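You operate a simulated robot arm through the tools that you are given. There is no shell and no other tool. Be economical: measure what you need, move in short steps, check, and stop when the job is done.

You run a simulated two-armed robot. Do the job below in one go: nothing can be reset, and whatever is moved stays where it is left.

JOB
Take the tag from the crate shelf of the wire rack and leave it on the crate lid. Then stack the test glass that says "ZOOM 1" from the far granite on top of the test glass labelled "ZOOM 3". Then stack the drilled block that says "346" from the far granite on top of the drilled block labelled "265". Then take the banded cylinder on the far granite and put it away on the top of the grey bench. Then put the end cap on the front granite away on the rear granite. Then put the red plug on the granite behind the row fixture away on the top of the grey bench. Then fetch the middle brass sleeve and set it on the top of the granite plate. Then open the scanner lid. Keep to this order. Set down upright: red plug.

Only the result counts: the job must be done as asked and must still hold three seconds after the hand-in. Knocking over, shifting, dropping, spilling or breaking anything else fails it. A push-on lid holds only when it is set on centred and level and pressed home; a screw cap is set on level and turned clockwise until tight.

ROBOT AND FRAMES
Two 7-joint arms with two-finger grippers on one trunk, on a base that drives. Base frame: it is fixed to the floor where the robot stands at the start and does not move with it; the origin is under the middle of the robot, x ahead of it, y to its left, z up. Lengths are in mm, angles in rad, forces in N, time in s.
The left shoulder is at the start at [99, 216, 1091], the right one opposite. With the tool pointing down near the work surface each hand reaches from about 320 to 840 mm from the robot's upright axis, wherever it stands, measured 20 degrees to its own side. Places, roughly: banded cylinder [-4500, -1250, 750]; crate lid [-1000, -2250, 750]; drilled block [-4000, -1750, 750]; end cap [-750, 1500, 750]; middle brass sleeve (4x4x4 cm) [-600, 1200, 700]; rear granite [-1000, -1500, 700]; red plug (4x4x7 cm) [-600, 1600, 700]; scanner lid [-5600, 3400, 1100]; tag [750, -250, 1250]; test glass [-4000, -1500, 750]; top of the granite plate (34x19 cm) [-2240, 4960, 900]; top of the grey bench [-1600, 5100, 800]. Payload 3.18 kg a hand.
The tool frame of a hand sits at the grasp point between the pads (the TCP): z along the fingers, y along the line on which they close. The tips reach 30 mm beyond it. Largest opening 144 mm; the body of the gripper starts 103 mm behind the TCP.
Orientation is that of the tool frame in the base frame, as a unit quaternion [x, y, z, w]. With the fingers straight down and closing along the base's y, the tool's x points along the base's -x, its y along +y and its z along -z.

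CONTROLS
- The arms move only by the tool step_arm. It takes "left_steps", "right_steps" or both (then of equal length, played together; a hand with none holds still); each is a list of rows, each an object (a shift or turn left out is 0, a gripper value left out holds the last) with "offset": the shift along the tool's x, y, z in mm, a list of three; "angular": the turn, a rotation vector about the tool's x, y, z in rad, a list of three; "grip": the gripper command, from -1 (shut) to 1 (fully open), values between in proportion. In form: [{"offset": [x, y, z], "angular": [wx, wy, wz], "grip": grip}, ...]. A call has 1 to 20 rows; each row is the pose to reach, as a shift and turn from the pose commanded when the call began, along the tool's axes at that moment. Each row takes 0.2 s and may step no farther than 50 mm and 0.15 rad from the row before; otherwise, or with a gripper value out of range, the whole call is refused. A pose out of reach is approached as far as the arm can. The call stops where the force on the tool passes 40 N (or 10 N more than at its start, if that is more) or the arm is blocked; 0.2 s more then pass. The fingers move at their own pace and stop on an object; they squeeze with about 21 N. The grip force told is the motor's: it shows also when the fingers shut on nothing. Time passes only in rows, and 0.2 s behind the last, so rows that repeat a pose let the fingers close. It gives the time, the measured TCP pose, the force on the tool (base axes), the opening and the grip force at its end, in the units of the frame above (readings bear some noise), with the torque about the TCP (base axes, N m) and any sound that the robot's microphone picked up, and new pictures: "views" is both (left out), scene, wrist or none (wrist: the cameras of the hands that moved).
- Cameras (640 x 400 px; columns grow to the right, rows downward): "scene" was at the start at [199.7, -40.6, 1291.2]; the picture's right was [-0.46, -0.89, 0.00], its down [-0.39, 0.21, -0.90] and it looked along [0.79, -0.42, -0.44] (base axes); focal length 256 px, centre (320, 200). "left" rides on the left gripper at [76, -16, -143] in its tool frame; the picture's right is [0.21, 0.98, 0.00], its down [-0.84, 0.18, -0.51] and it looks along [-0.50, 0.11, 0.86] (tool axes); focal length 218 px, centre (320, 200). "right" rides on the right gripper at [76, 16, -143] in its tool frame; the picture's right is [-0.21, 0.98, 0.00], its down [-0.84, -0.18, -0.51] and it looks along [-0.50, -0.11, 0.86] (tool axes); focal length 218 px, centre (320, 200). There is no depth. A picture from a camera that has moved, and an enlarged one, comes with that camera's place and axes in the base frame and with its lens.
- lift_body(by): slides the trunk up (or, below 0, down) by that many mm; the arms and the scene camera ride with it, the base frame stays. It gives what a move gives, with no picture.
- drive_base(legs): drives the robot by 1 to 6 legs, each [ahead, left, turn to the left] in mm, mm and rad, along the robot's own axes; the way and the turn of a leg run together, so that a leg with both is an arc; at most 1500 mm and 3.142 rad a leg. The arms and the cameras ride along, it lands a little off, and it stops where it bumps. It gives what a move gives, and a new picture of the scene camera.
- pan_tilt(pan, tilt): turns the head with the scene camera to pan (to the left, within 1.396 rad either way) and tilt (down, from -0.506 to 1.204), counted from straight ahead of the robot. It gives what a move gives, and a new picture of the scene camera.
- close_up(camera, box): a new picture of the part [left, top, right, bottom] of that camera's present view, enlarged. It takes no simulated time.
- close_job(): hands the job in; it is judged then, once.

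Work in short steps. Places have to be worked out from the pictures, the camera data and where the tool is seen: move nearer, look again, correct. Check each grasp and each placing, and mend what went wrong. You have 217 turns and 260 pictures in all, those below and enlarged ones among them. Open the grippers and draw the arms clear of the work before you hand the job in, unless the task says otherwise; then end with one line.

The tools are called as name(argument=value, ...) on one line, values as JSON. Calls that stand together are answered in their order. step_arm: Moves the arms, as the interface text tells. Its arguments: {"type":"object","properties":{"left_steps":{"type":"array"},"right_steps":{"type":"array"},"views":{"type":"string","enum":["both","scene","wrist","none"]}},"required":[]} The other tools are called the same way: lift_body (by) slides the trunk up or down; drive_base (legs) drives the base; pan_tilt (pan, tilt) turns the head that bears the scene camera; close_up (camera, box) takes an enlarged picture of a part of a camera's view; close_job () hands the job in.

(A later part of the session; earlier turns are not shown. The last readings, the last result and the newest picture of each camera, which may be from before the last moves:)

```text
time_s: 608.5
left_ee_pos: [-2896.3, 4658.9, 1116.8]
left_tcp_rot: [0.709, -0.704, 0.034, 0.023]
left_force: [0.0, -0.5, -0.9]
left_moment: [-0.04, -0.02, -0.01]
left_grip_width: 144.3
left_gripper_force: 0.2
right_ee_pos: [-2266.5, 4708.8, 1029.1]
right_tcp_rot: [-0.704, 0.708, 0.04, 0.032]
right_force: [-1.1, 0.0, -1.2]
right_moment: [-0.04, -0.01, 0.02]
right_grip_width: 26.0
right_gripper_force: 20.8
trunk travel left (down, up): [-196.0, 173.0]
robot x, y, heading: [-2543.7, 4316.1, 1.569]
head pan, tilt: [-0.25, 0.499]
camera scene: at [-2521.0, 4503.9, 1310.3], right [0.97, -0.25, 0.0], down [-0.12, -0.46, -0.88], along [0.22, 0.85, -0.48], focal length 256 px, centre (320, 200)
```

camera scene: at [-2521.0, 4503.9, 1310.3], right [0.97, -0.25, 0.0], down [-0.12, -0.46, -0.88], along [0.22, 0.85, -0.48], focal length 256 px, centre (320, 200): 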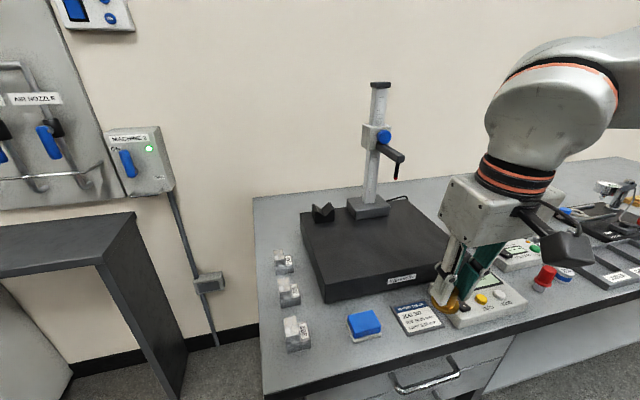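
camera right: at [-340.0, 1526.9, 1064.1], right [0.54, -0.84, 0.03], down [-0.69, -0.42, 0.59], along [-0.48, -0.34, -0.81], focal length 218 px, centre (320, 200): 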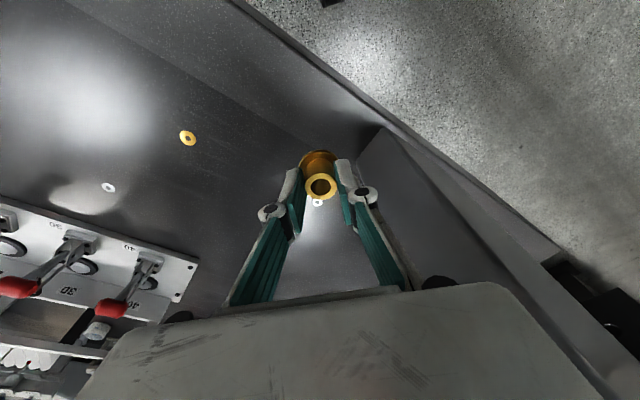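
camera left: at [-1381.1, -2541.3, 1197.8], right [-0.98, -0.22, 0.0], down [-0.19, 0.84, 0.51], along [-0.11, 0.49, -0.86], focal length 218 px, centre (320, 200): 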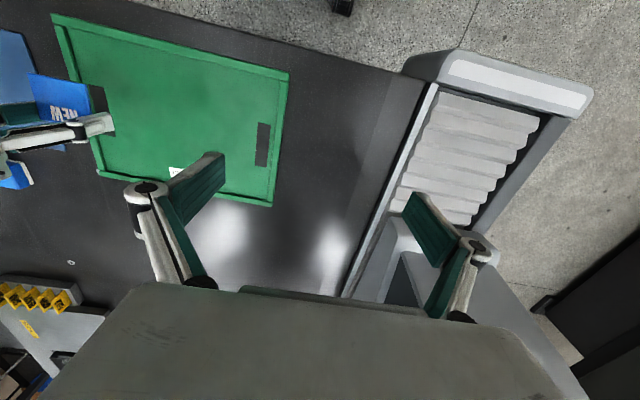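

I move the sleeve over the plate at about (-2310, 4917), z≈979.

step_arm(right_steps=[{"offset": [-40, 9, 4]}, {"offset": [-80, 18, 8]}, {"offset": [-120, 27, 12]}, {"offset": [-160, 36, 16]}, {"offset": [-202, 43, 20]}, {"offset": [-202, 43, 45]}, {"offset": [-202, 43, 70]}], views="both")

```text
time_s: 610.1
left_ee_pos: [-2895.1, 4658.1, 1116.5]
left_tcp_rot: [0.709, -0.704, 0.034, 0.024]
left_force: [-0.7, -1.1, -0.1]
left_moment: [-0.02, -0.01, -0.03]
left_grip_width: 144.2
left_gripper_force: 0.1
right_ee_pos: [-2308.4, 4917.3, 978.2]
right_tcp_rot: [-0.704, 0.709, 0.039, 0.032]
right_force: [-0.2, 0.6, -1.2]
right_moment: [-0.02, 0.02, 0.01]
right_grip_width: 26.1
right_gripper_force: 20.7
trunk travel left (down, up): [-196.0, 173.0]
robot x, y, heading: [-2547.7, 4312.4, 1.57]
head pan, tilt: [-0.25, 0.499]
camera scene: at [-2520.4, 4504.4, 1310.0], right [0.97, -0.25, 0.0], down [-0.12, -0.46, -0.88], along [0.22, 0.85, -0.48], focal length 256 px, centre (320, 200)
camera right: at [-2323.5, 4829.0, 1113.0], right [-0.98, 0.21, 0.03], down [0.19, 0.79, 0.59], along [0.1, 0.58, -0.81], focal length 218 px, centre (320, 200)
```

scene: 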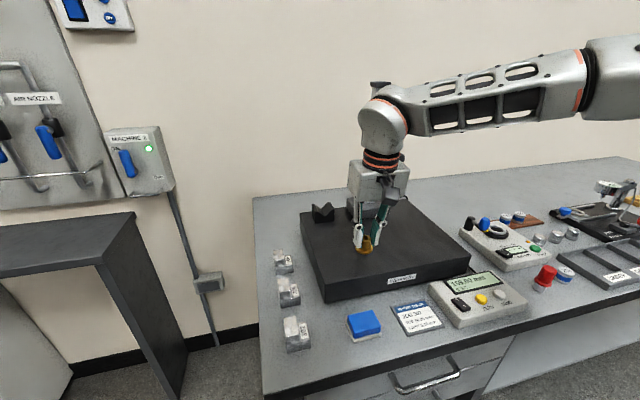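
right: 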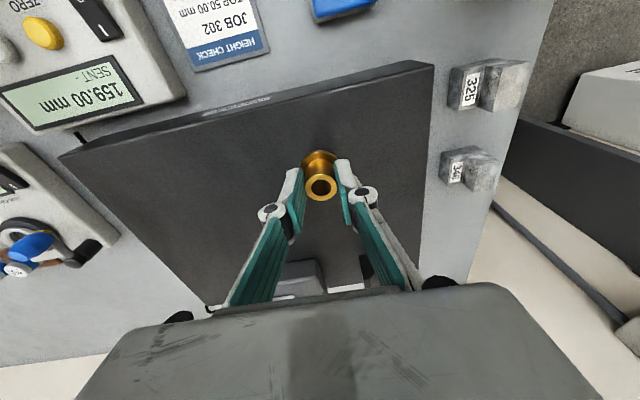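

The sleeve is well within the plate. I lower in small steps to contact.

step_arm(right_steps=[{"offset": [0.6, 0, 6]}, {"offset": [1, 0, 10]}, {"offset": [1.3, 0, 13]}, {"offset": [1.6, 0, 16]}, {"offset": [1.9, 0, 19]}, {"offset": [2.2, 0, 22]}, {"offset": [2.5, 0, 25]}, {"offset": [2.8, 0, 28]}, {"offset": [3.1, 0, 31]}, {"offset": [3.4, 0, 34]}, {"offset": [3.7, 0, 37]}, {"offset": [4, 0, 40]}], views="none")

```text
time_s: 612.7
left_ee_pos: [-2896.5, 4656.3, 1118.8]
left_tcp_rot: [0.707, -0.706, 0.032, 0.022]
left_force: [0.4, -0.4, 0.4]
left_moment: [-0.02, -0.02, 0.03]
left_grip_width: 143.9
left_gripper_force: 0.1
right_ee_pos: [-2308.7, 4916.7, 943.2]
right_tcp_rot: [-0.703, 0.709, 0.043, 0.036]
right_force: [12.8, 1.5, 33.8]
right_moment: [-0.01, -0.52, 0.03]
right_grip_width: 26.0
right_gripper_force: 21.3
trunk travel left (down, up): [-196.0, 173.0]
robot x, y, heading: [-2545.1, 4313.0, 1.566]
head pan, tilt: [-0.25, 0.499]
```

Contact at TCP z 943 (plate ≈ 895). I ease up 1 mm, open and rise.

step_arm(right_steps=[{"offset": [0, 0, 0], "grip": -0.5}, {"offset": [0, 0, -1], "grip": -0.3}, {"offset": [0, 0, -1], "grip": -0.2}, {"offset": [-3, 0, -35], "grip": -0.2}, {"offset": [-6, 0, -75], "grip": -0.2}, {"offset": [20, 0, -110], "grip": -0.2}], views="wrist")

close_up(camera="scene", box=[272, 170, 480, 300])

```text
time_s: 614.1
left_ee_pos: [-2896.8, 4655.9, 1117.4]
left_tcp_rot: [0.708, -0.705, 0.032, 0.022]
left_force: [0.1, -1.4, 0.5]
left_moment: [0.07, 0.0, 0.04]
left_grip_width: 144.1
left_gripper_force: 0.1
right_ee_pos: [-2309.7, 4883.1, 1049.7]
right_tcp_rot: [-0.703, 0.709, 0.04, 0.034]
right_force: [-0.6, 0.4, -0.8]
right_moment: [0.06, -0.01, -0.01]
right_grip_width: 57.3
right_gripper_force: 0.2
trunk travel left (down, up): [-196.0, 173.0]
robot x, y, heading: [-2542.6, 4312.9, 1.574]
head pan, tilt: [-0.25, 0.499]
camera right: at [-2325.8, 4793.5, 1184.2], right [-0.98, 0.21, 0.03], down [0.19, 0.78, 0.59], along [0.1, 0.58, -0.81], focal length 218 px, centre (320, 200)
```

right: 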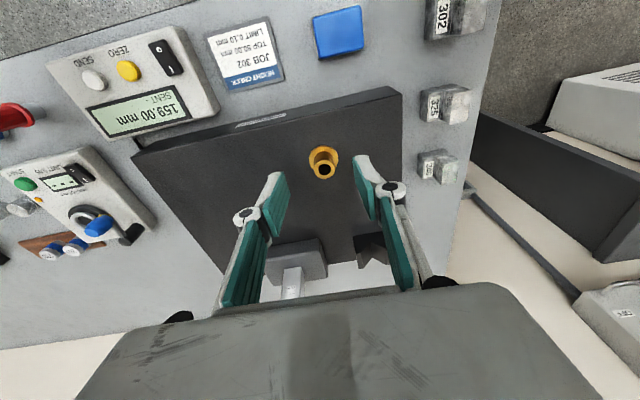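

```text
3.08 times, centred on (376, 235) of scene
camera zoom: at [-2521.0, 4500.6, 1311.1], right [0.97, -0.25, 0.0], down [-0.12, -0.46, -0.88], along [0.22, 0.85, -0.48], focal length 786 px, centre (148, 92)
```

zoom: 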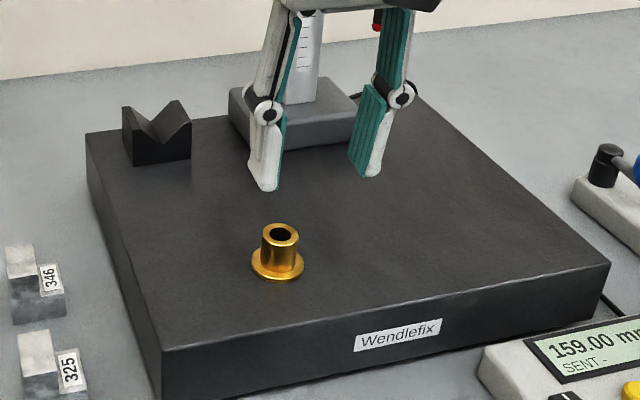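

The sleeve stands on the granite plate. Last task: the scanner lid near (-5600, 3400, 1100). I retract, back off, turn to face -x and drive west.

step_arm(right_steps=[{"offset": [40, -5, -10], "angular": [0, 0.05, 0]}, {"offset": [80, -10, -15], "angular": [0, 0.1, 0]}, {"offset": [120, -20, -20], "angular": [0, 0.1, 0]}, {"offset": [160, -30, -20], "angular": [0, 0.1, 0]}, {"offset": [200, -40, -20], "angular": [0, 0.1, 0]}], views="none")

drive_base(legs=[[-320, 0, 0], [0, 0, 1.571], [1200, 0, 0], [900, 350, 0]])

pan_tilt(pan=0.1, tilt=0.2)

```text
time_s: 615.3
left_ee_pos: [-2895.0, 4658.1, 1117.8]
left_tcp_rot: [0.708, -0.705, 0.032, 0.023]
left_force: [0.0, -0.1, -0.1]
left_moment: [0.01, 0.04, 0.02]
left_grip_width: 144.2
left_gripper_force: 0.1
right_ee_pos: [-2267.2, 4683.1, 1047.2]
right_tcp_rot: [-0.705, 0.709, 0.005, -0.002]
right_force: [0.5, 0.3, 0.0]
right_moment: [-0.01, 0.01, 0.01]
right_grip_width: 57.4
right_gripper_force: 0.0
trunk travel left (down, up): [-196.0, 173.0]
robot x, y, heading: [-2541.4, 4318.1, 1.566]
head pan, tilt: [-0.25, 0.499]
```

```text
time_s: 631.5
left_ee_pos: [-4934.6, 3214.7, 1117.1]
left_tcp_rot: [0.999, 0.027, 0.04, -0.008]
left_force: [-1.0, 0.0, 0.2]
left_moment: [0.03, -0.01, 0.01]
left_grip_width: 143.9
left_gripper_force: 0.1
right_ee_pos: [-4993.6, 3841.9, 1047.4]
right_tcp_rot: [1.0, 0.022, 0.0, 0.005]
right_force: [-0.3, 0.6, 0.0]
right_moment: [0.03, 0.02, 0.02]
right_grip_width: 57.5
right_gripper_force: 0.0
trunk travel left (down, up): [-196.0, 173.0]
robot x, y, heading: [-4609.1, 3585.2, -3.093]
head pan, tilt: [-0.25, 0.499]
camera scene: at [-4795.9, 3600.0, 1310.3], right [0.2, 0.98, 0.0], down [0.47, -0.1, -0.88], along [-0.86, 0.17, -0.48], focal length 256 px, centre (320, 200)
```

scene: 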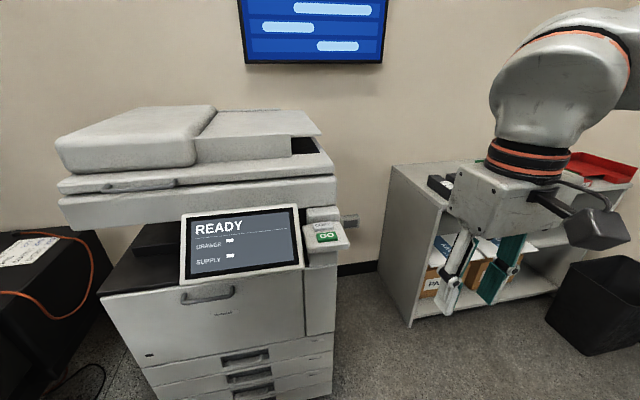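

```text
time_s: 632.4
left_ee_pos: [-4935.0, 3215.8, 1116.6]
left_tcp_rot: [0.999, 0.028, 0.04, -0.008]
left_force: [0.0, 0.1, -0.8]
left_moment: [-0.03, 0.03, 0.01]
left_grip_width: 144.0
left_gripper_force: 0.0
right_ee_pos: [-4992.4, 3842.3, 1047.5]
right_tcp_rot: [1.0, 0.023, -0.001, 0.006]
right_force: [0.1, -0.1, 0.5]
right_moment: [-0.02, -0.02, -0.04]
right_grip_width: 57.8
right_gripper_force: 0.2
trunk travel left (down, up): [-196.0, 173.0]
robot x, y, heading: [-4609.2, 3581.5, -3.094]
head pan, tilt: [0.099, 0.201]
camera scene: at [-4798.7, 3568.3, 1338.0], right [-0.15, 0.99, 0.0], down [0.2, 0.03, -0.98], along [-0.97, -0.14, -0.2], focal length 256 px, centre (320, 200)
```

scene: 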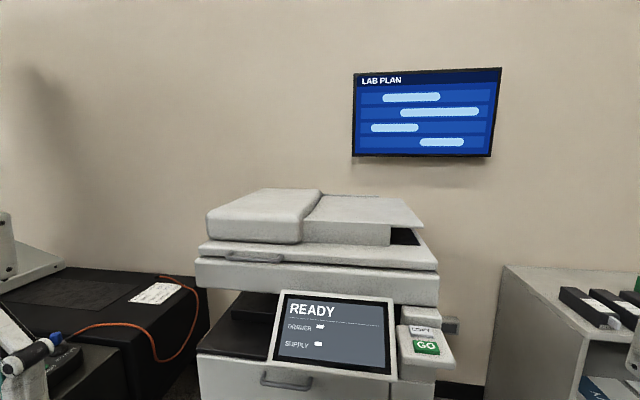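

The copier's lid has a front handle at left. I zoom in on it.

close_up(camera="scene", box=[184, 180, 456, 350])

close_up(camera="scene", box=[192, 230, 288, 290])

```text
2.35 times, centred on (320, 265) of scene
camera zoom: at [-4798.7, 3568.3, 1338.0], right [-0.15, 0.99, 0.0], down [0.2, 0.03, -0.98], along [-0.97, -0.14, -0.2], focal length 601 px, centre (320, 47)
```

zoom: 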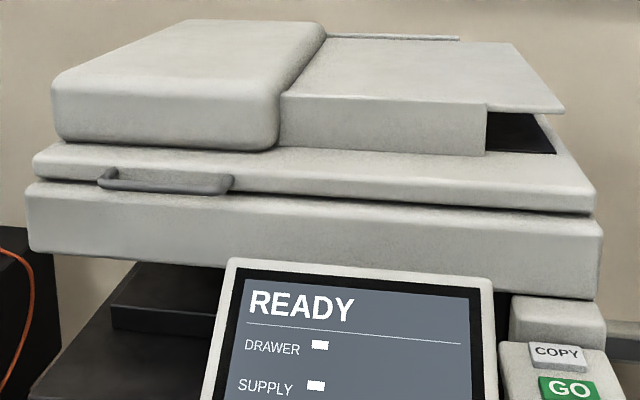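

```text
6.67 times, centred on (240, 260) of scene
camera zoom: at [-4798.7, 3568.3, 1338.0], right [-0.15, 0.99, 0.0], down [0.2, 0.03, -0.98], along [-0.97, -0.14, -0.2], focal length 1704 px, centre (853, -200)
```

zoom: 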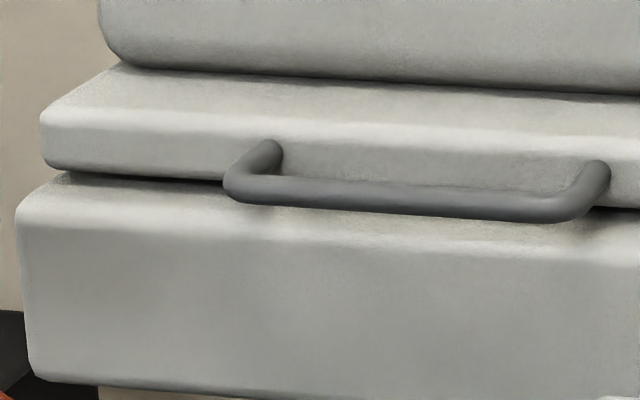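

The lid has a U-bar handle on its front edge. I'll grip it with the left hand rolled 90°, fingers pointing 45° forward-down. First I align the base and test the roll.

drive_base(legs=[[80, 40, -0.048]])

step_arm(left_steps=[{"offset": [-10, 0, -10], "angular": [0, -0.05, -0.14]}, {"offset": [-20, 0, -20], "angular": [0, -0.08, -0.28]}, {"offset": [-30, 0, -30], "angular": [0, -0.08, -0.42]}, {"offset": [-40, 0, -40], "angular": [0, -0.08, -0.56]}, {"offset": [-50, 0, -50], "angular": [0, -0.08, -0.7]}, {"offset": [-60, 0, -60], "angular": [0, -0.08, -0.84]}, {"offset": [-70, 0, -70], "angular": [0, -0.08, -0.98]}, {"offset": [-80, 0, -80], "angular": [0, -0.08, -1.12]}, {"offset": [-90, 0, -90], "angular": [0, -0.08, -1.26]}, {"offset": [-100, 0, -100], "angular": [0, -0.08, -1.4]}, {"offset": [-100, 0, -100], "angular": [0, -0.08, -1.54]}], views="wrist")

```text
time_s: 633.5
left_ee_pos: [-5031.4, 3188.9, 1116.7]
left_tcp_rot: [0.999, 0.003, 0.04, -0.007]
left_force: [0.1, 0.4, 0.5]
left_moment: [0.0, -0.04, -0.01]
left_grip_width: 144.0
left_gripper_force: 0.2
right_ee_pos: [-5059.1, 3817.4, 1046.5]
right_tcp_rot: [1.0, -0.002, 0.0, 0.005]
right_force: [-0.2, -0.2, -0.2]
right_moment: [0.0, -0.05, -0.01]
right_grip_width: 57.9
right_gripper_force: 0.2
trunk travel left (down, up): [-196.0, 173.0]
robot x, y, heading: [-4685.1, 3540.6, 3.145]
head pan, tilt: [0.099, 0.201]
camera scene: at [-4878.9, 3534.2, 1338.0], right [-0.1, 1.0, 0.0], down [0.2, 0.02, -0.98], along [-0.97, -0.1, -0.2], focal length 256 px, centre (320, 200)
```

scene: 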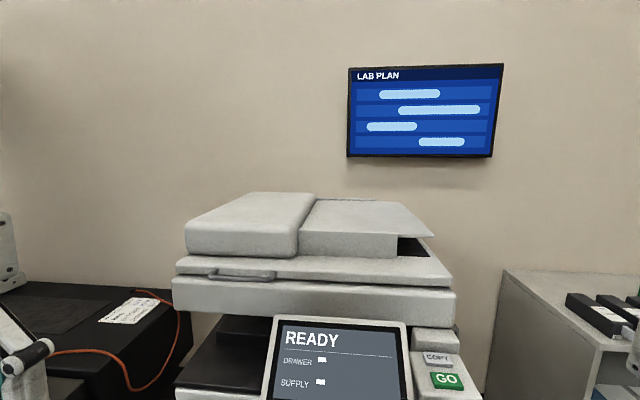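

```text
time_s: 635.9
left_ee_pos: [-5139.8, 3186.6, 1209.6]
left_tcp_rot: [0.714, 0.7, -0.002, 0.023]
left_force: [-0.2, 0.5, 0.4]
left_moment: [-0.03, 0.0, 0.04]
left_grip_width: 144.3
left_gripper_force: 0.0
right_ee_pos: [-5059.0, 3816.3, 1047.9]
right_tcp_rot: [1.0, -0.003, -0.002, 0.006]
right_force: [0.1, -0.2, 1.3]
right_moment: [0.05, 0.02, 0.02]
right_grip_width: 57.6
right_gripper_force: 0.1
trunk travel left (down, up): [-196.0, 173.0]
robot x, y, heading: [-4689.1, 3540.0, 3.142]
head pan, tilt: [0.099, 0.201]
camera left: at [-5157.2, 3268.7, 1348.4], right [0.98, 0.19, 0.02], down [0.15, -0.83, 0.54], along [0.12, -0.53, -0.84], focal length 218 px, centre (320, 200)
```

left: 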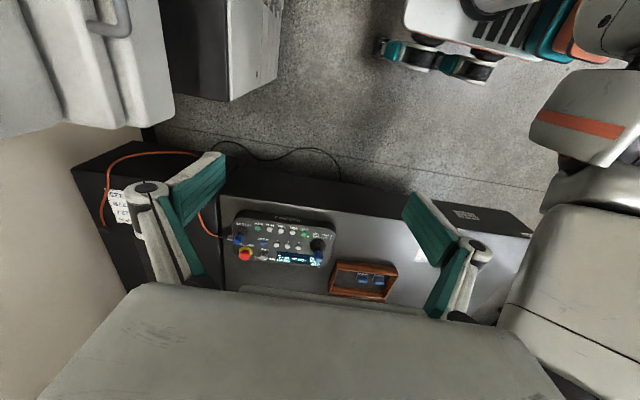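

The bar is at about x -5345, y 3253…3397, z 1078, standing off 30 mm from the lid edge. I bring the left hand to a stand-off 100 mm from the bar, pitched 60° forward from vertical, with a 40 mm opening.

step_arm(left_steps=[{"offset": [16, -12, 0], "angular": [0.13, 0, 0], "grip": -0.45}, {"offset": [32, -25, 10], "angular": [0.26, 0, 0]}, {"offset": [48, -38, 20], "angular": [0.39, 0, 0]}, {"offset": [64, -52, 30], "angular": [0.52, 0, 0]}, {"offset": [80, -66, 42], "angular": [0.65, 0, 0]}, {"offset": [96, -80, 54], "angular": [0.78, 0, 0]}, {"offset": [112, -94, 64], "angular": [0.91, 0, 0]}, {"offset": [127, -106, 74], "angular": [1.0, 0, 0]}, {"offset": [138, -118, 82], "angular": [1.047, 0, 0]}, {"offset": [138, -118, 82], "angular": [1.047, 0, 0]}], views="both")

```text
time_s: 638.1
left_ee_pos: [-5250.6, 3325.1, 1119.2]
left_tcp_rot: [0.63, 0.603, -0.352, -0.339]
left_force: [-0.4, 0.5, 0.6]
left_moment: [0.02, -0.03, 0.0]
left_grip_width: 39.3
left_gripper_force: 0.1
right_ee_pos: [-5057.7, 3817.5, 1046.8]
right_tcp_rot: [1.0, 0.0, -0.002, 0.006]
right_force: [-0.2, 0.0, -0.6]
right_moment: [-0.01, 0.02, -0.01]
right_grip_width: 57.8
right_gripper_force: 0.0
trunk travel left (down, up): [-196.0, 173.0]
robot x, y, heading: [-4688.5, 3545.1, 3.144]
head pan, tilt: [0.099, 0.201]
camera scene: at [-4877.8, 3534.4, 1338.2], right [-0.1, 1.0, 0.0], down [0.2, 0.02, -0.98], along [-0.98, -0.1, -0.2], focal length 256 px, centre (320, 200)
camera left: at [-5135.7, 3402.2, 1205.6], right [0.52, 0.17, -0.84], down [0.5, -0.85, 0.14], along [-0.69, -0.5, -0.52], focal length 218 px, centre (320, 200)
```

scene: 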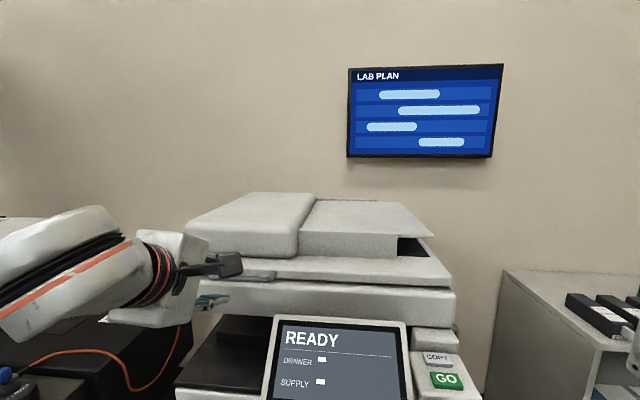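
left: 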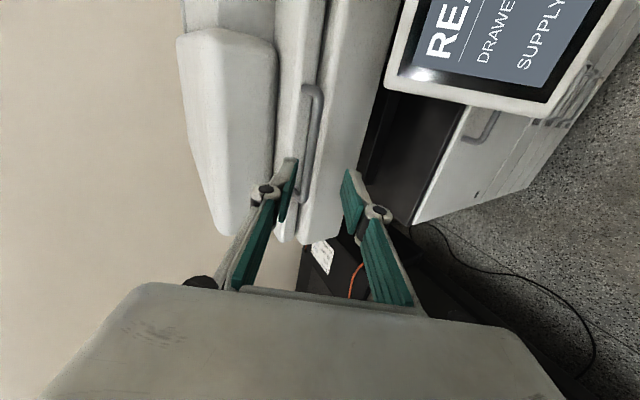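

The bar lies between the finger lines, about 9 mm toward the upper finger. I shift by that and advance 60 mm, then check.

step_arm(left_steps=[{"offset": [0, -9, 20]}, {"offset": [0, -9, 40]}, {"offset": [0, -9, 60]}, {"offset": [0, -9, 60]}], views="wrist")

close_up(camera="left", box=[224, 80, 416, 200])

```text
time_s: 639.1
left_ee_pos: [-5307.7, 3325.3, 1096.0]
left_tcp_rot: [0.632, 0.604, -0.351, -0.337]
left_force: [-0.3, -0.3, 0.2]
left_moment: [-0.01, -0.01, 0.0]
left_grip_width: 39.4
left_gripper_force: 0.1
right_ee_pos: [-5058.3, 3817.3, 1047.0]
right_tcp_rot: [1.0, -0.001, -0.001, 0.006]
right_force: [-0.1, -0.4, -0.7]
right_moment: [-0.03, 0.0, -0.01]
right_grip_width: 57.5
right_gripper_force: 0.0
trunk travel left (down, up): [-196.0, 173.0]
robot x, y, heading: [-4686.6, 3541.9, 3.137]
head pan, tilt: [0.099, 0.201]
camera left: at [-5192.7, 3402.7, 1181.6], right [0.52, 0.17, -0.84], down [0.5, -0.85, 0.14], along [-0.69, -0.5, -0.52], focal length 218 px, centre (320, 200)
```

left: 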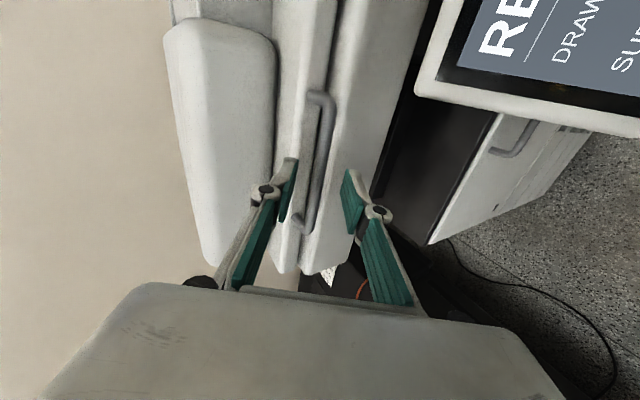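

```text
3.33 times, centred on (320, 140) of left
camera zoom: at [-5192.7, 3402.7, 1181.6], right [0.52, 0.17, -0.84], down [0.5, -0.85, 0.14], along [-0.69, -0.5, -0.52], focal length 728 px, centre (320, 400)
```

zoom: 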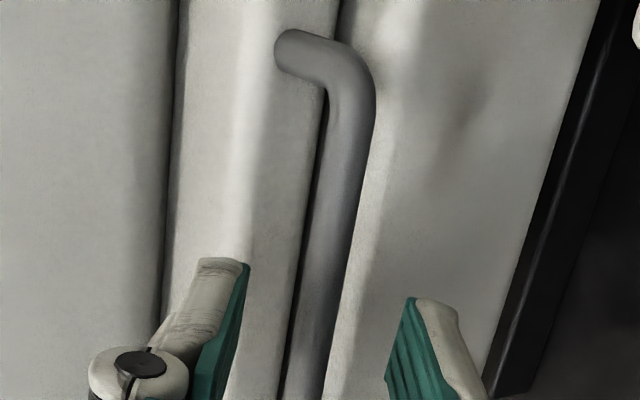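

The bar is centred between the fingers. I advance another 30 mm in small steps.

step_arm(left_steps=[{"offset": [0, 0, 10]}, {"offset": [0, 0, 20]}, {"offset": [0, 0, 27]}, {"offset": [0, 0, 32]}, {"offset": [0, 0, 32]}], views="none")

close_up(camera="left", box=[224, 100, 416, 220])

```text
time_s: 640.3
left_ee_pos: [-5334.7, 3327.4, 1078.9]
left_tcp_rot: [0.631, 0.603, -0.352, -0.338]
left_force: [4.7, -0.6, 1.7]
left_moment: [-0.04, 0.14, 0.08]
left_grip_width: 39.2
left_gripper_force: 0.1
right_ee_pos: [-5057.3, 3816.8, 1047.2]
right_tcp_rot: [1.0, -0.001, -0.002, 0.005]
right_force: [0.4, 0.4, 0.2]
right_moment: [-0.03, 0.0, -0.01]
right_grip_width: 57.5
right_gripper_force: 0.0
trunk travel left (down, up): [-196.0, 173.0]
robot x, y, heading: [-4686.2, 3540.4, 3.148]
head pan, tilt: [0.099, 0.201]
```

```text
3.33 times, centred on (320, 160) of left
camera zoom: at [-5218.8, 3403.1, 1164.5], right [0.52, 0.17, -0.84], down [0.5, -0.85, 0.14], along [-0.69, -0.5, -0.52], focal length 728 px, centre (320, 333)
```

zoom: 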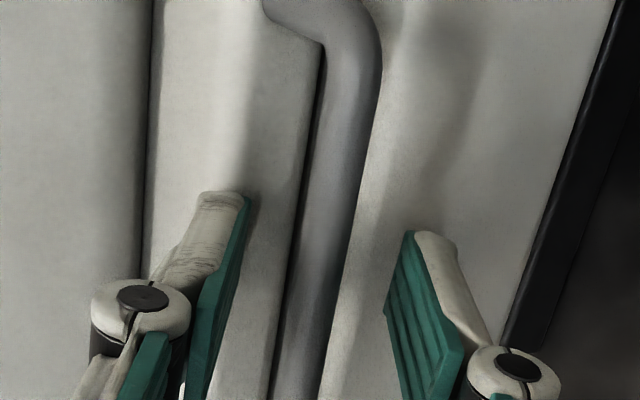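

Light contact of a fingertip with the lid edge; the bar is between the pads. I close.

step_arm(left_steps=[{"offset": [0, 0, -2], "grip": -0.7}, {"offset": [0, 0, -2], "grip": -1}, {"offset": [0, 0, -2], "grip": -1}, {"offset": [0, 0, -2], "grip": -1}], views="none")

close_up(camera="left", box=[224, 100, 416, 220])

```text
time_s: 641.3
left_ee_pos: [-5335.0, 3326.1, 1079.6]
left_tcp_rot: [0.63, 0.603, -0.352, -0.339]
left_force: [-12.1, 0.4, 5.2]
left_moment: [0.83, 0.1, 0.53]
left_grip_width: 10.8
left_gripper_force: 40.8
right_ee_pos: [-5059.0, 3818.4, 1046.6]
right_tcp_rot: [1.0, -0.002, -0.001, 0.005]
right_force: [0.6, 0.1, -1.0]
right_moment: [-0.01, -0.01, 0.0]
right_grip_width: 57.7
right_gripper_force: 0.1
trunk travel left (down, up): [-196.0, 173.0]
robot x, y, heading: [-4686.7, 3544.6, 3.142]
head pan, tilt: [0.099, 0.201]
```

```text
3.33 times, centred on (320, 160) of left
camera zoom: at [-5220.1, 3402.6, 1165.5], right [0.52, 0.17, -0.84], down [0.51, -0.85, 0.14], along [-0.69, -0.5, -0.52], focal length 728 px, centre (320, 333)
```

zoom: 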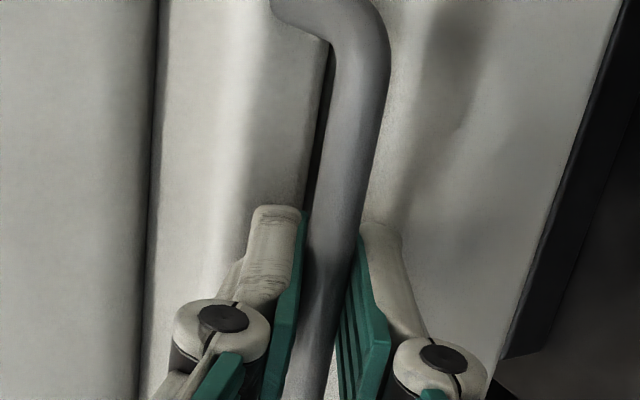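

The bar is gripped (11 mm). Assuming a hinge about 480 mm behind, I lift along the arc to about 10° and watch the forces.

step_arm(left_steps=[{"offset": [0, -9, -5.3]}, {"offset": [0, -18, -10.5]}, {"offset": [0, -27.3, -15.4]}, {"offset": [0, -36.5, -20.2]}, {"offset": [0, -46, -24.8]}, {"offset": [0, -55.5, -29.2]}, {"offset": [0, -65.2, -33.3]}, {"offset": [0, -74.9, -37.2]}], views="scene")

```text
time_s: 643.1
left_ee_pos: [-5341.6, 3324.9, 1161.7]
left_tcp_rot: [0.63, 0.605, -0.35, -0.337]
left_force: [-14.5, -11.3, -4.6]
left_moment: [0.37, -0.02, 1.29]
left_grip_width: 10.4
left_gripper_force: 41.4
right_ee_pos: [-5060.8, 3816.0, 1047.7]
right_tcp_rot: [1.0, -0.002, 0.0, 0.005]
right_force: [0.1, 0.8, 0.0]
right_moment: [0.03, -0.02, 0.02]
right_grip_width: 57.5
right_gripper_force: 0.0
trunk travel left (down, up): [-196.0, 173.0]
robot x, y, heading: [-4686.6, 3544.8, 3.139]
head pan, tilt: [0.099, 0.201]
camera scene: at [-4880.3, 3532.7, 1337.7], right [-0.1, 1.0, 0.0], down [0.2, 0.02, -0.98], along [-0.97, -0.1, -0.2], focal length 256 px, centre (320, 200)
```

scene: 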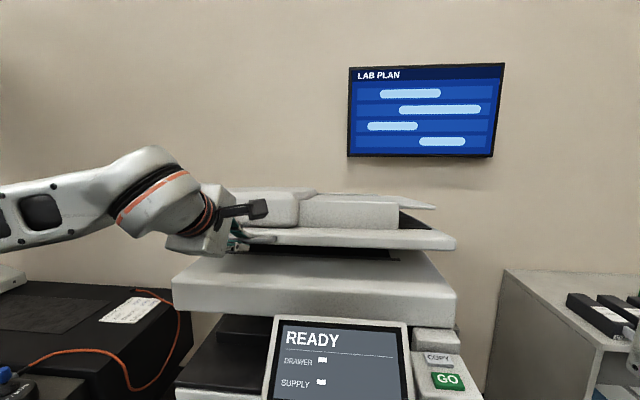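

The lid is rising. I continue the arc to about 30°.

step_arm(left_steps=[{"offset": [0, -20, -6]}, {"offset": [0, -40.5, -12]}, {"offset": [0, -61, -16]}, {"offset": [0, -82.4, -20]}, {"offset": [0, -103, -22.5]}, {"offset": [0, -124.7, -25]}, {"offset": [0, -146, -25.7]}, {"offset": [0, -167, -26]}], views="scene")

```text
time_s: 644.9
left_ee_pos: [-5401.0, 3331.6, 1325.1]
left_tcp_rot: [0.629, 0.603, -0.354, -0.341]
left_force: [30.6, -18.7, 14.4]
left_moment: [0.77, -0.03, 0.84]
left_grip_width: 10.3
left_gripper_force: 40.8
right_ee_pos: [-5055.1, 3815.9, 1049.9]
right_tcp_rot: [1.0, -0.002, -0.004, 0.005]
right_force: [0.6, -0.3, 0.0]
right_moment: [-0.02, 0.0, 0.0]
right_grip_width: 57.6
right_gripper_force: 0.2
trunk travel left (down, up): [-196.0, 173.0]
robot x, y, heading: [-4687.4, 3545.3, 3.14]
head pan, tilt: [0.099, 0.201]
camera scene: at [-4871.8, 3532.1, 1339.3], right [-0.1, 1.0, 0.0], down [0.19, 0.02, -0.98], along [-0.98, -0.1, -0.19], focal length 256 px, centre (320, 200)
```

scene: 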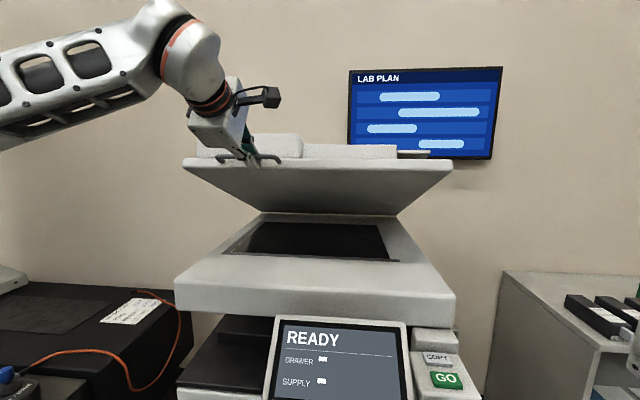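

The lid is about 30° open. I continue to about 45° while levelling the tool toward horizontal to gain reach.

step_arm(left_steps=[{"offset": [0, -14.7, -3.6], "angular": [0.0675, 0, 0]}, {"offset": [0, -31.5, -3.1], "angular": [0.135, 0, 0]}, {"offset": [0, -48.3, -2.1], "angular": [0.2025, 0, 0]}, {"offset": [0, -65, -0.4], "angular": [0.27, 0, 0]}, {"offset": [0, -81.6, 1.9], "angular": [0.3375, 0, 0]}, {"offset": [0, -98.2, 4.9], "angular": [0.405, 0, 0]}, {"offset": [0, -114.8, 8.2], "angular": [0.4725, 0, 0]}, {"offset": [0, -131.2, 12.5], "angular": [0.54, 0, 0]}], views="scene")

```text
time_s: 646.5
left_ee_pos: [-5459.8, 3334.8, 1422.1]
left_tcp_rot: [0.529, 0.506, -0.484, -0.479]
left_force: [18.5, -7.5, 15.3]
left_moment: [1.36, 0.48, 0.02]
left_grip_width: 9.5
left_gripper_force: 40.1
right_ee_pos: [-5056.1, 3815.7, 1047.7]
right_tcp_rot: [1.0, -0.001, -0.002, 0.005]
right_force: [0.4, 0.2, 0.2]
right_moment: [0.0, -0.04, 0.0]
right_grip_width: 57.6
right_gripper_force: 0.1
trunk travel left (down, up): [-196.0, 173.0]
robot x, y, heading: [-4684.6, 3539.6, -3.142]
head pan, tilt: [0.099, 0.201]
stopped in row 7 (left hand): the force on the tool passed its limit at 50 N (the readings are from after the stop); the commanded pose is now the measured one
camera scene: at [-4874.2, 3533.4, 1338.3], right [-0.1, 0.99, 0.0], down [0.2, 0.02, -0.98], along [-0.98, -0.1, -0.2], focal length 256 px, centre (320, 200)
```

scene: 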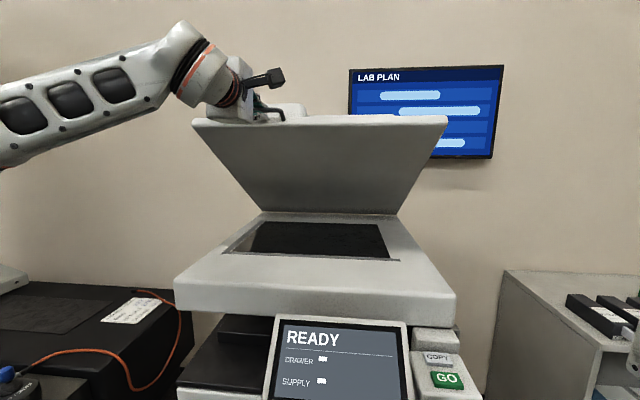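

About 40° open with a hinge radius near 545 mm. I continue along the refined arc as far as the arm allows.

step_arm(left_steps=[{"offset": [0, -7.6, 5.5]}, {"offset": [0, -15.3, 11.4]}, {"offset": [0, -22.6, 17.2]}, {"offset": [0, -30, 23.3]}, {"offset": [0, -37, 29.5]}, {"offset": [0, -44.4, 35.8]}, {"offset": [0, -51.5, 42.2]}, {"offset": [0, -58.3, 48.7]}, {"offset": [0, -65, 55.4]}, {"offset": [0, -71.8, 62.1]}], views="none")

```text
time_s: 647.7
left_ee_pos: [-5491.2, 3334.2, 1461.4]
left_tcp_rot: [0.527, 0.505, -0.486, -0.481]
left_force: [13.9, -5.9, 14.2]
left_moment: [1.42, 0.53, -0.4]
left_grip_width: 9.7
left_gripper_force: 40.2
right_ee_pos: [-5056.4, 3816.7, 1046.2]
right_tcp_rot: [1.0, -0.001, -0.001, 0.005]
right_force: [-0.3, 0.1, -0.8]
right_moment: [-0.01, -0.01, 0.02]
right_grip_width: 57.6
right_gripper_force: 0.0
trunk travel left (down, up): [-196.0, 173.0]
robot x, y, heading: [-4686.1, 3539.9, -3.138]
head pan, tilt: [0.099, 0.201]
stopped in row 6 (left hand): the force on the tool passed its limit at 40 N (the readings are from after the stop); the commanded pose is now the measured one
```

The force is radially outward, so I follow a slightly larger radius and keep going.

step_arm(left_steps=[{"offset": [0, -9, 4]}, {"offset": [0, -17.6, 10]}, {"offset": [0, -24.7, 17]}, {"offset": [0, -31.8, 23.8]}, {"offset": [0, -38.8, 31]}, {"offset": [0, -45.8, 38]}, {"offset": [0, -52.4, 45.4]}, {"offset": [0, -58.9, 52.9]}, {"offset": [0, -65.5, 60.4]}, {"offset": [0, -72, 68]}], views="scene")

```text
time_s: 649.9
left_ee_pos: [-5559.3, 3334.3, 1530.5]
left_tcp_rot: [0.528, 0.505, -0.487, -0.479]
left_force: [20.3, -16.8, 22.3]
left_moment: [1.04, -0.03, 1.04]
left_grip_width: 9.7
left_gripper_force: 39.5
right_ee_pos: [-5053.8, 3816.3, 1049.8]
right_tcp_rot: [1.0, -0.002, -0.005, 0.004]
right_force: [-0.3, 0.2, 1.0]
right_moment: [0.0, 0.02, -0.01]
right_grip_width: 57.6
right_gripper_force: 0.0
trunk travel left (down, up): [-196.0, 173.0]
robot x, y, heading: [-4688.1, 3539.0, -3.139]
head pan, tilt: [0.099, 0.201]
camera scene: at [-4871.5, 3531.5, 1339.2], right [-0.1, 0.99, 0.0], down [0.19, 0.02, -0.98], along [-0.98, -0.1, -0.19], focal length 256 px, centre (320, 200)
```

scene: 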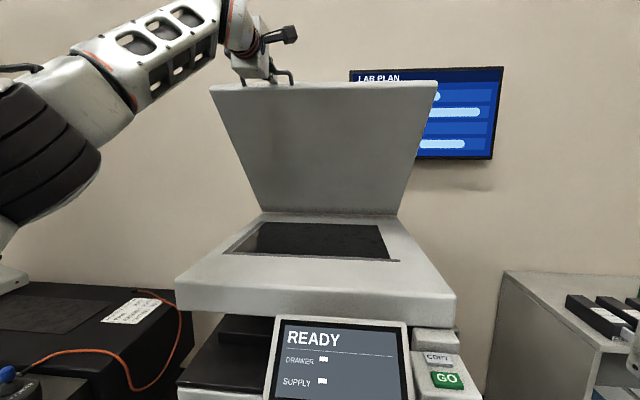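

About 52° open. I continue a little further with the refined tangent.

step_arm(left_steps=[{"offset": [0, -9, 5]}, {"offset": [0, -17.5, 12.6]}, {"offset": [0, -24.6, 20.7]}, {"offset": [0, -31.7, 28.8]}, {"offset": [0, -38.6, 37.2]}, {"offset": [0, -45.4, 45.6]}, {"offset": [0, -52, 54.2]}, {"offset": [0, -58.7, 62.9]}, {"offset": [0, -65, 71.7]}, {"offset": [0, -71, 80.6]}, {"offset": [0, -77, 89.4]}, {"offset": [0, -82.8, 98.2]}], views="none")

```text
time_s: 652.5
left_ee_pos: [-5563.8, 3334.5, 1533.3]
left_tcp_rot: [0.527, 0.503, -0.488, -0.482]
left_force: [25.9, -17.8, 29.4]
left_moment: [1.2, 0.03, -0.05]
left_grip_width: 9.5
left_gripper_force: 39.8
left hand out of reach, approached as far as the arm can: row 1, 2, 3, 4, 5, 6, 7, 8, 9, 10, 11, 12
right_ee_pos: [-5051.7, 3814.5, 1049.3]
right_tcp_rot: [1.0, -0.002, -0.005, 0.005]
right_force: [0.5, -0.2, -0.7]
right_moment: [0.01, -0.01, -0.03]
right_grip_width: 57.5
right_gripper_force: 0.0
trunk travel left (down, up): [-196.0, 173.0]
robot x, y, heading: [-4684.7, 3538.2, -3.149]
head pan, tilt: [0.099, 0.201]
```

The arm is at its limit at ~53°. I open the grip slightly, keeping the lower finger under the bar, to see whether the lid stays by itself.

step_arm(left_steps=[{"offset": [0, 3, -3], "grip": -0.75}, {"offset": [0, 6, -6], "grip": -0.6}, {"offset": [0, 10, -6], "grip": -0.55}, {"offset": [0, 10, -6], "grip": -0.55}, {"offset": [0, 10, -6], "grip": -0.55}], views="none")

close_up(camera="left", box=[192, 60, 448, 220])

```text
time_s: 653.7
left_ee_pos: [-5569.5, 3342.8, 1509.8]
left_tcp_rot: [0.533, 0.505, -0.484, -0.477]
left_force: [10.3, 8.3, 10.6]
left_moment: [0.19, -0.46, 0.15]
left_grip_width: 40.5
left_gripper_force: 0.0
right_ee_pos: [-5054.9, 3818.3, 1047.2]
right_tcp_rot: [1.0, -0.001, -0.003, 0.006]
right_force: [-0.2, 0.2, 0.2]
right_moment: [-0.01, -0.05, -0.01]
right_grip_width: 57.8
right_gripper_force: 0.1
trunk travel left (down, up): [-196.0, 173.0]
robot x, y, heading: [-4682.8, 3537.8, -3.14]
head pan, tilt: [0.099, 0.201]
```

```text
2.50 times, centred on (320, 140) of left
camera zoom: at [-5426.1, 3416.6, 1533.3], right [0.08, 0.17, -0.98], down [0.5, -0.86, -0.11], along [-0.86, -0.48, -0.16], focal length 546 px, centre (320, 350)
```

zoom: 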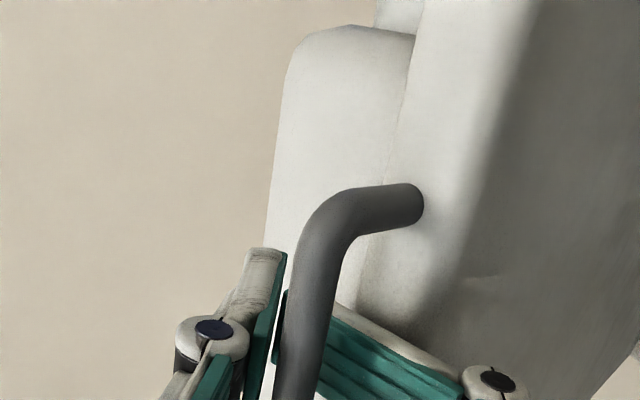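

The bar sits free between the fingers and nothing presses down on the hand. I withdraw straight back and look.

step_arm(left_steps=[{"offset": [0, 0, -20]}, {"offset": [0, 0, -50]}, {"offset": [0, 0, -90]}, {"offset": [0, 20, -120]}, {"offset": [0, 20, -120]}, {"offset": [0, 20, -120]}, {"offset": [0, 20, -120]}, {"offset": [0, 20, -120]}], views="scene")

```text
time_s: 655.5
left_ee_pos: [-5449.3, 3338.8, 1495.4]
left_tcp_rot: [0.532, 0.506, -0.483, -0.477]
left_force: [-0.2, 0.2, 0.2]
left_moment: [0.04, 0.0, -0.02]
left_grip_width: 32.4
left_gripper_force: 0.0
right_ee_pos: [-5059.0, 3817.1, 1047.6]
right_tcp_rot: [1.0, -0.001, -0.002, 0.004]
right_force: [0.9, 1.0, -0.1]
right_moment: [0.02, -0.01, 0.0]
right_grip_width: 57.7
right_gripper_force: 0.0
trunk travel left (down, up): [-196.0, 173.0]
robot x, y, heading: [-4686.1, 3540.5, -3.141]
head pan, tilt: [0.099, 0.201]
camera scene: at [-4877.9, 3534.1, 1338.0], right [-0.1, 0.99, 0.0], down [0.2, 0.02, -0.98], along [-0.97, -0.1, -0.2], focal length 256 px, centre (320, 200)
```

scene: 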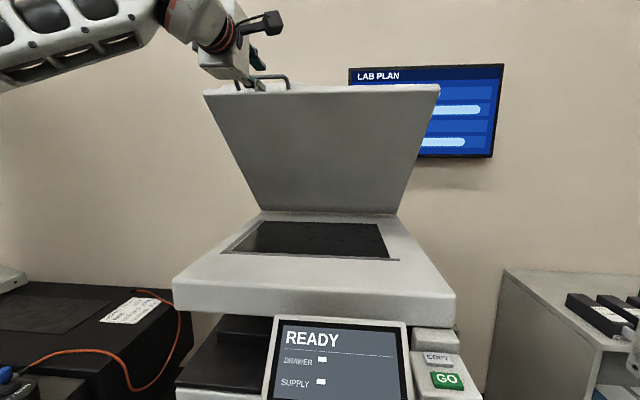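

The lid stays up by itself at about 50°. To open it further I retract the hand, close the fist, and drive 170 mm closer.

step_arm(left_steps=[{"offset": [0, 10, -40], "grip": -1}, {"offset": [0, 40, -70], "grip": -1}, {"offset": [0, 75, -100], "grip": -1}, {"offset": [0, 110, -120], "grip": -1}], views="none")

drive_base(legs=[[170, 0, 0]])

```text
time_s: 656.5
left_ee_pos: [-5324.1, 3329.0, 1394.4]
left_tcp_rot: [0.532, 0.506, -0.483, -0.477]
left_force: [-0.2, -0.8, -1.1]
left_moment: [-0.01, 0.02, -0.02]
left_grip_width: 0.0
left_gripper_force: 21.1
right_ee_pos: [-5058.0, 3816.3, 1046.7]
right_tcp_rot: [1.0, -0.002, -0.001, 0.005]
right_force: [0.4, -0.1, 0.6]
right_moment: [0.01, 0.0, 0.02]
right_grip_width: 57.8
right_gripper_force: 0.1
trunk travel left (down, up): [-196.0, 173.0]
robot x, y, heading: [-4685.8, 3540.3, -3.137]
head pan, tilt: [0.099, 0.201]
```

```text
time_s: 658.0
left_ee_pos: [-5501.5, 3332.1, 1395.1]
left_tcp_rot: [0.533, 0.506, -0.482, -0.477]
left_force: [-1.5, 0.5, 0.2]
left_moment: [-0.03, 0.05, -0.01]
left_grip_width: 0.2
left_gripper_force: 20.8
right_ee_pos: [-5234.3, 3817.5, 1047.2]
right_tcp_rot: [1.0, -0.003, -0.002, 0.005]
right_force: [0.4, 0.1, -0.2]
right_moment: [-0.03, -0.03, 0.01]
right_grip_width: 57.8
right_gripper_force: 0.0
trunk travel left (down, up): [-196.0, 173.0]
robot x, y, heading: [-4861.5, 3539.6, 3.137]
head pan, tilt: [0.099, 0.201]
camera scene: at [-5053.5, 3534.7, 1338.0], right [-0.1, 1.0, 0.0], down [0.2, 0.02, -0.98], along [-0.98, -0.1, -0.2], focal length 256 px, centre (320, 200)
```

scene: 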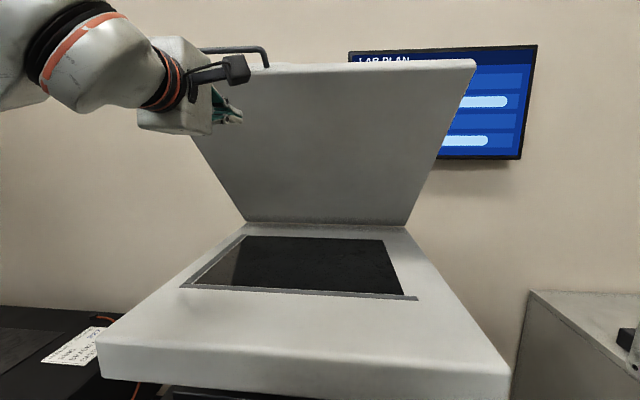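

The lid stays up. I push its underside gently backward with the closed fingers.

step_arm(left_steps=[{"offset": [0, 0, 20]}, {"offset": [0, 0, 40]}, {"offset": [0, 0, 60]}, {"offset": [0, 0, 75]}, {"offset": [0, 0, 88]}, {"offset": [0, 0, 100]}, {"offset": [0, 0, 112]}, {"offset": [0, 0, 124]}, {"offset": [0, 0, 136]}, {"offset": [0, 0, 148]}, {"offset": [0, 0, 160]}, {"offset": [0, 0, 172]}, {"offset": [0, 0, 184]}, {"offset": [0, 0, 196]}, {"offset": [0, 0, 208]}, {"offset": [0, 0, 220]}], views="scene")

```text
time_s: 661.4
left_ee_pos: [-5720.3, 3333.8, 1380.3]
left_tcp_rot: [0.532, 0.506, -0.483, -0.478]
left_force: [2.1, -0.1, -0.2]
left_moment: [0.04, 0.03, -0.02]
left_grip_width: 0.0
left_gripper_force: 20.6
right_ee_pos: [-5233.1, 3818.5, 1046.9]
right_tcp_rot: [1.0, -0.002, -0.002, 0.005]
right_force: [-0.3, -1.0, -0.6]
right_moment: [0.0, -0.03, 0.01]
right_grip_width: 57.5
right_gripper_force: 0.0
trunk travel left (down, up): [-196.0, 173.0]
robot x, y, heading: [-4863.0, 3542.8, 3.139]
head pan, tilt: [0.099, 0.201]
camera scene: at [-5052.7, 3534.8, 1338.0], right [-0.1, 1.0, 0.0], down [0.2, 0.02, -0.98], along [-0.98, -0.1, -0.2], focal length 256 px, centre (320, 200)
```

scene: 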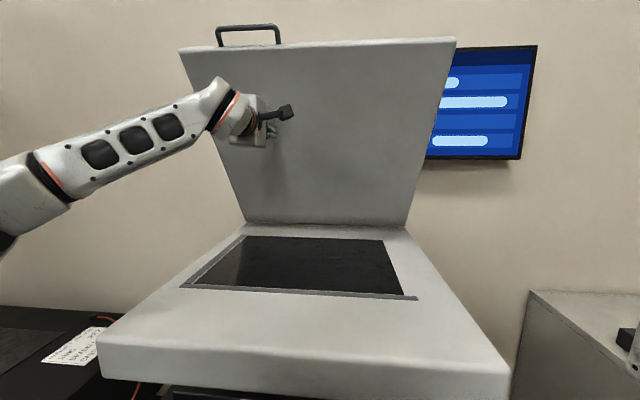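

The lid moves easily and is near 65°. I push a bit further.

step_arm(left_steps=[{"offset": [0, 0, 12]}, {"offset": [0, 0, 24]}, {"offset": [0, 0, 36]}, {"offset": [0, 0, 48]}, {"offset": [0, 0, 60]}, {"offset": [0, 0, 60]}], views="none")

step_arm(left_steps=[{"offset": [0, 0, -30]}, {"offset": [0, 0, -70]}, {"offset": [0, 0, -110]}, {"offset": [0, 0, -150]}, {"offset": [0, 0, -190]}, {"offset": [0, 0, -230]}, {"offset": [0, 0, -270]}, {"offset": [0, 0, -290]}], views="scene")

```text
time_s: 662.0
left_ee_pos: [-5732.8, 3335.1, 1380.3]
left_tcp_rot: [0.532, 0.508, -0.48, -0.478]
left_force: [33.0, -3.9, -6.5]
left_moment: [0.08, 0.09, 0.41]
left_grip_width: 0.2
left_gripper_force: 20.8
right_ee_pos: [-5229.2, 3817.1, 1048.0]
right_tcp_rot: [1.0, -0.002, -0.003, 0.004]
right_force: [-0.6, -0.3, -0.3]
right_moment: [0.04, 0.0, 0.01]
right_grip_width: 57.6
right_gripper_force: 0.1
trunk travel left (down, up): [-196.0, 173.0]
robot x, y, heading: [-4858.8, 3538.5, -3.137]
head pan, tilt: [0.099, 0.201]
stopped in row 2 (left hand): the force on the tool passed its limit at 49 N (the readings are from after the stop); the commanded pose is now the measured one
```

```text
time_s: 663.8
left_ee_pos: [-5450.2, 3329.2, 1401.4]
left_tcp_rot: [0.533, 0.508, -0.48, -0.476]
left_force: [0.0, 0.1, -0.9]
left_moment: [-0.01, 0.02, 0.03]
left_grip_width: 0.0
left_gripper_force: 21.4
right_ee_pos: [-5233.1, 3817.9, 1045.4]
right_tcp_rot: [1.0, -0.002, -0.001, 0.005]
right_force: [-0.3, 0.5, 0.1]
right_moment: [-0.01, 0.0, -0.02]
right_grip_width: 57.5
right_gripper_force: 0.0
trunk travel left (down, up): [-196.0, 173.0]
robot x, y, heading: [-4862.5, 3542.0, 3.141]
head pan, tilt: [0.099, 0.201]
camera scene: at [-5052.2, 3534.5, 1338.1], right [-0.1, 1.0, 0.0], down [0.2, 0.02, -0.98], along [-0.98, -0.1, -0.2], focal length 256 px, centre (320, 200)
```

scene: 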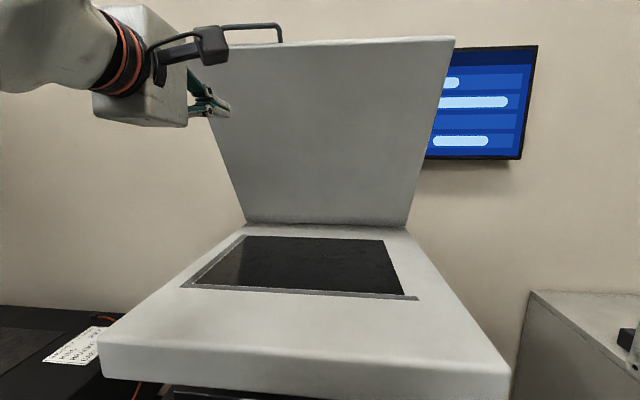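

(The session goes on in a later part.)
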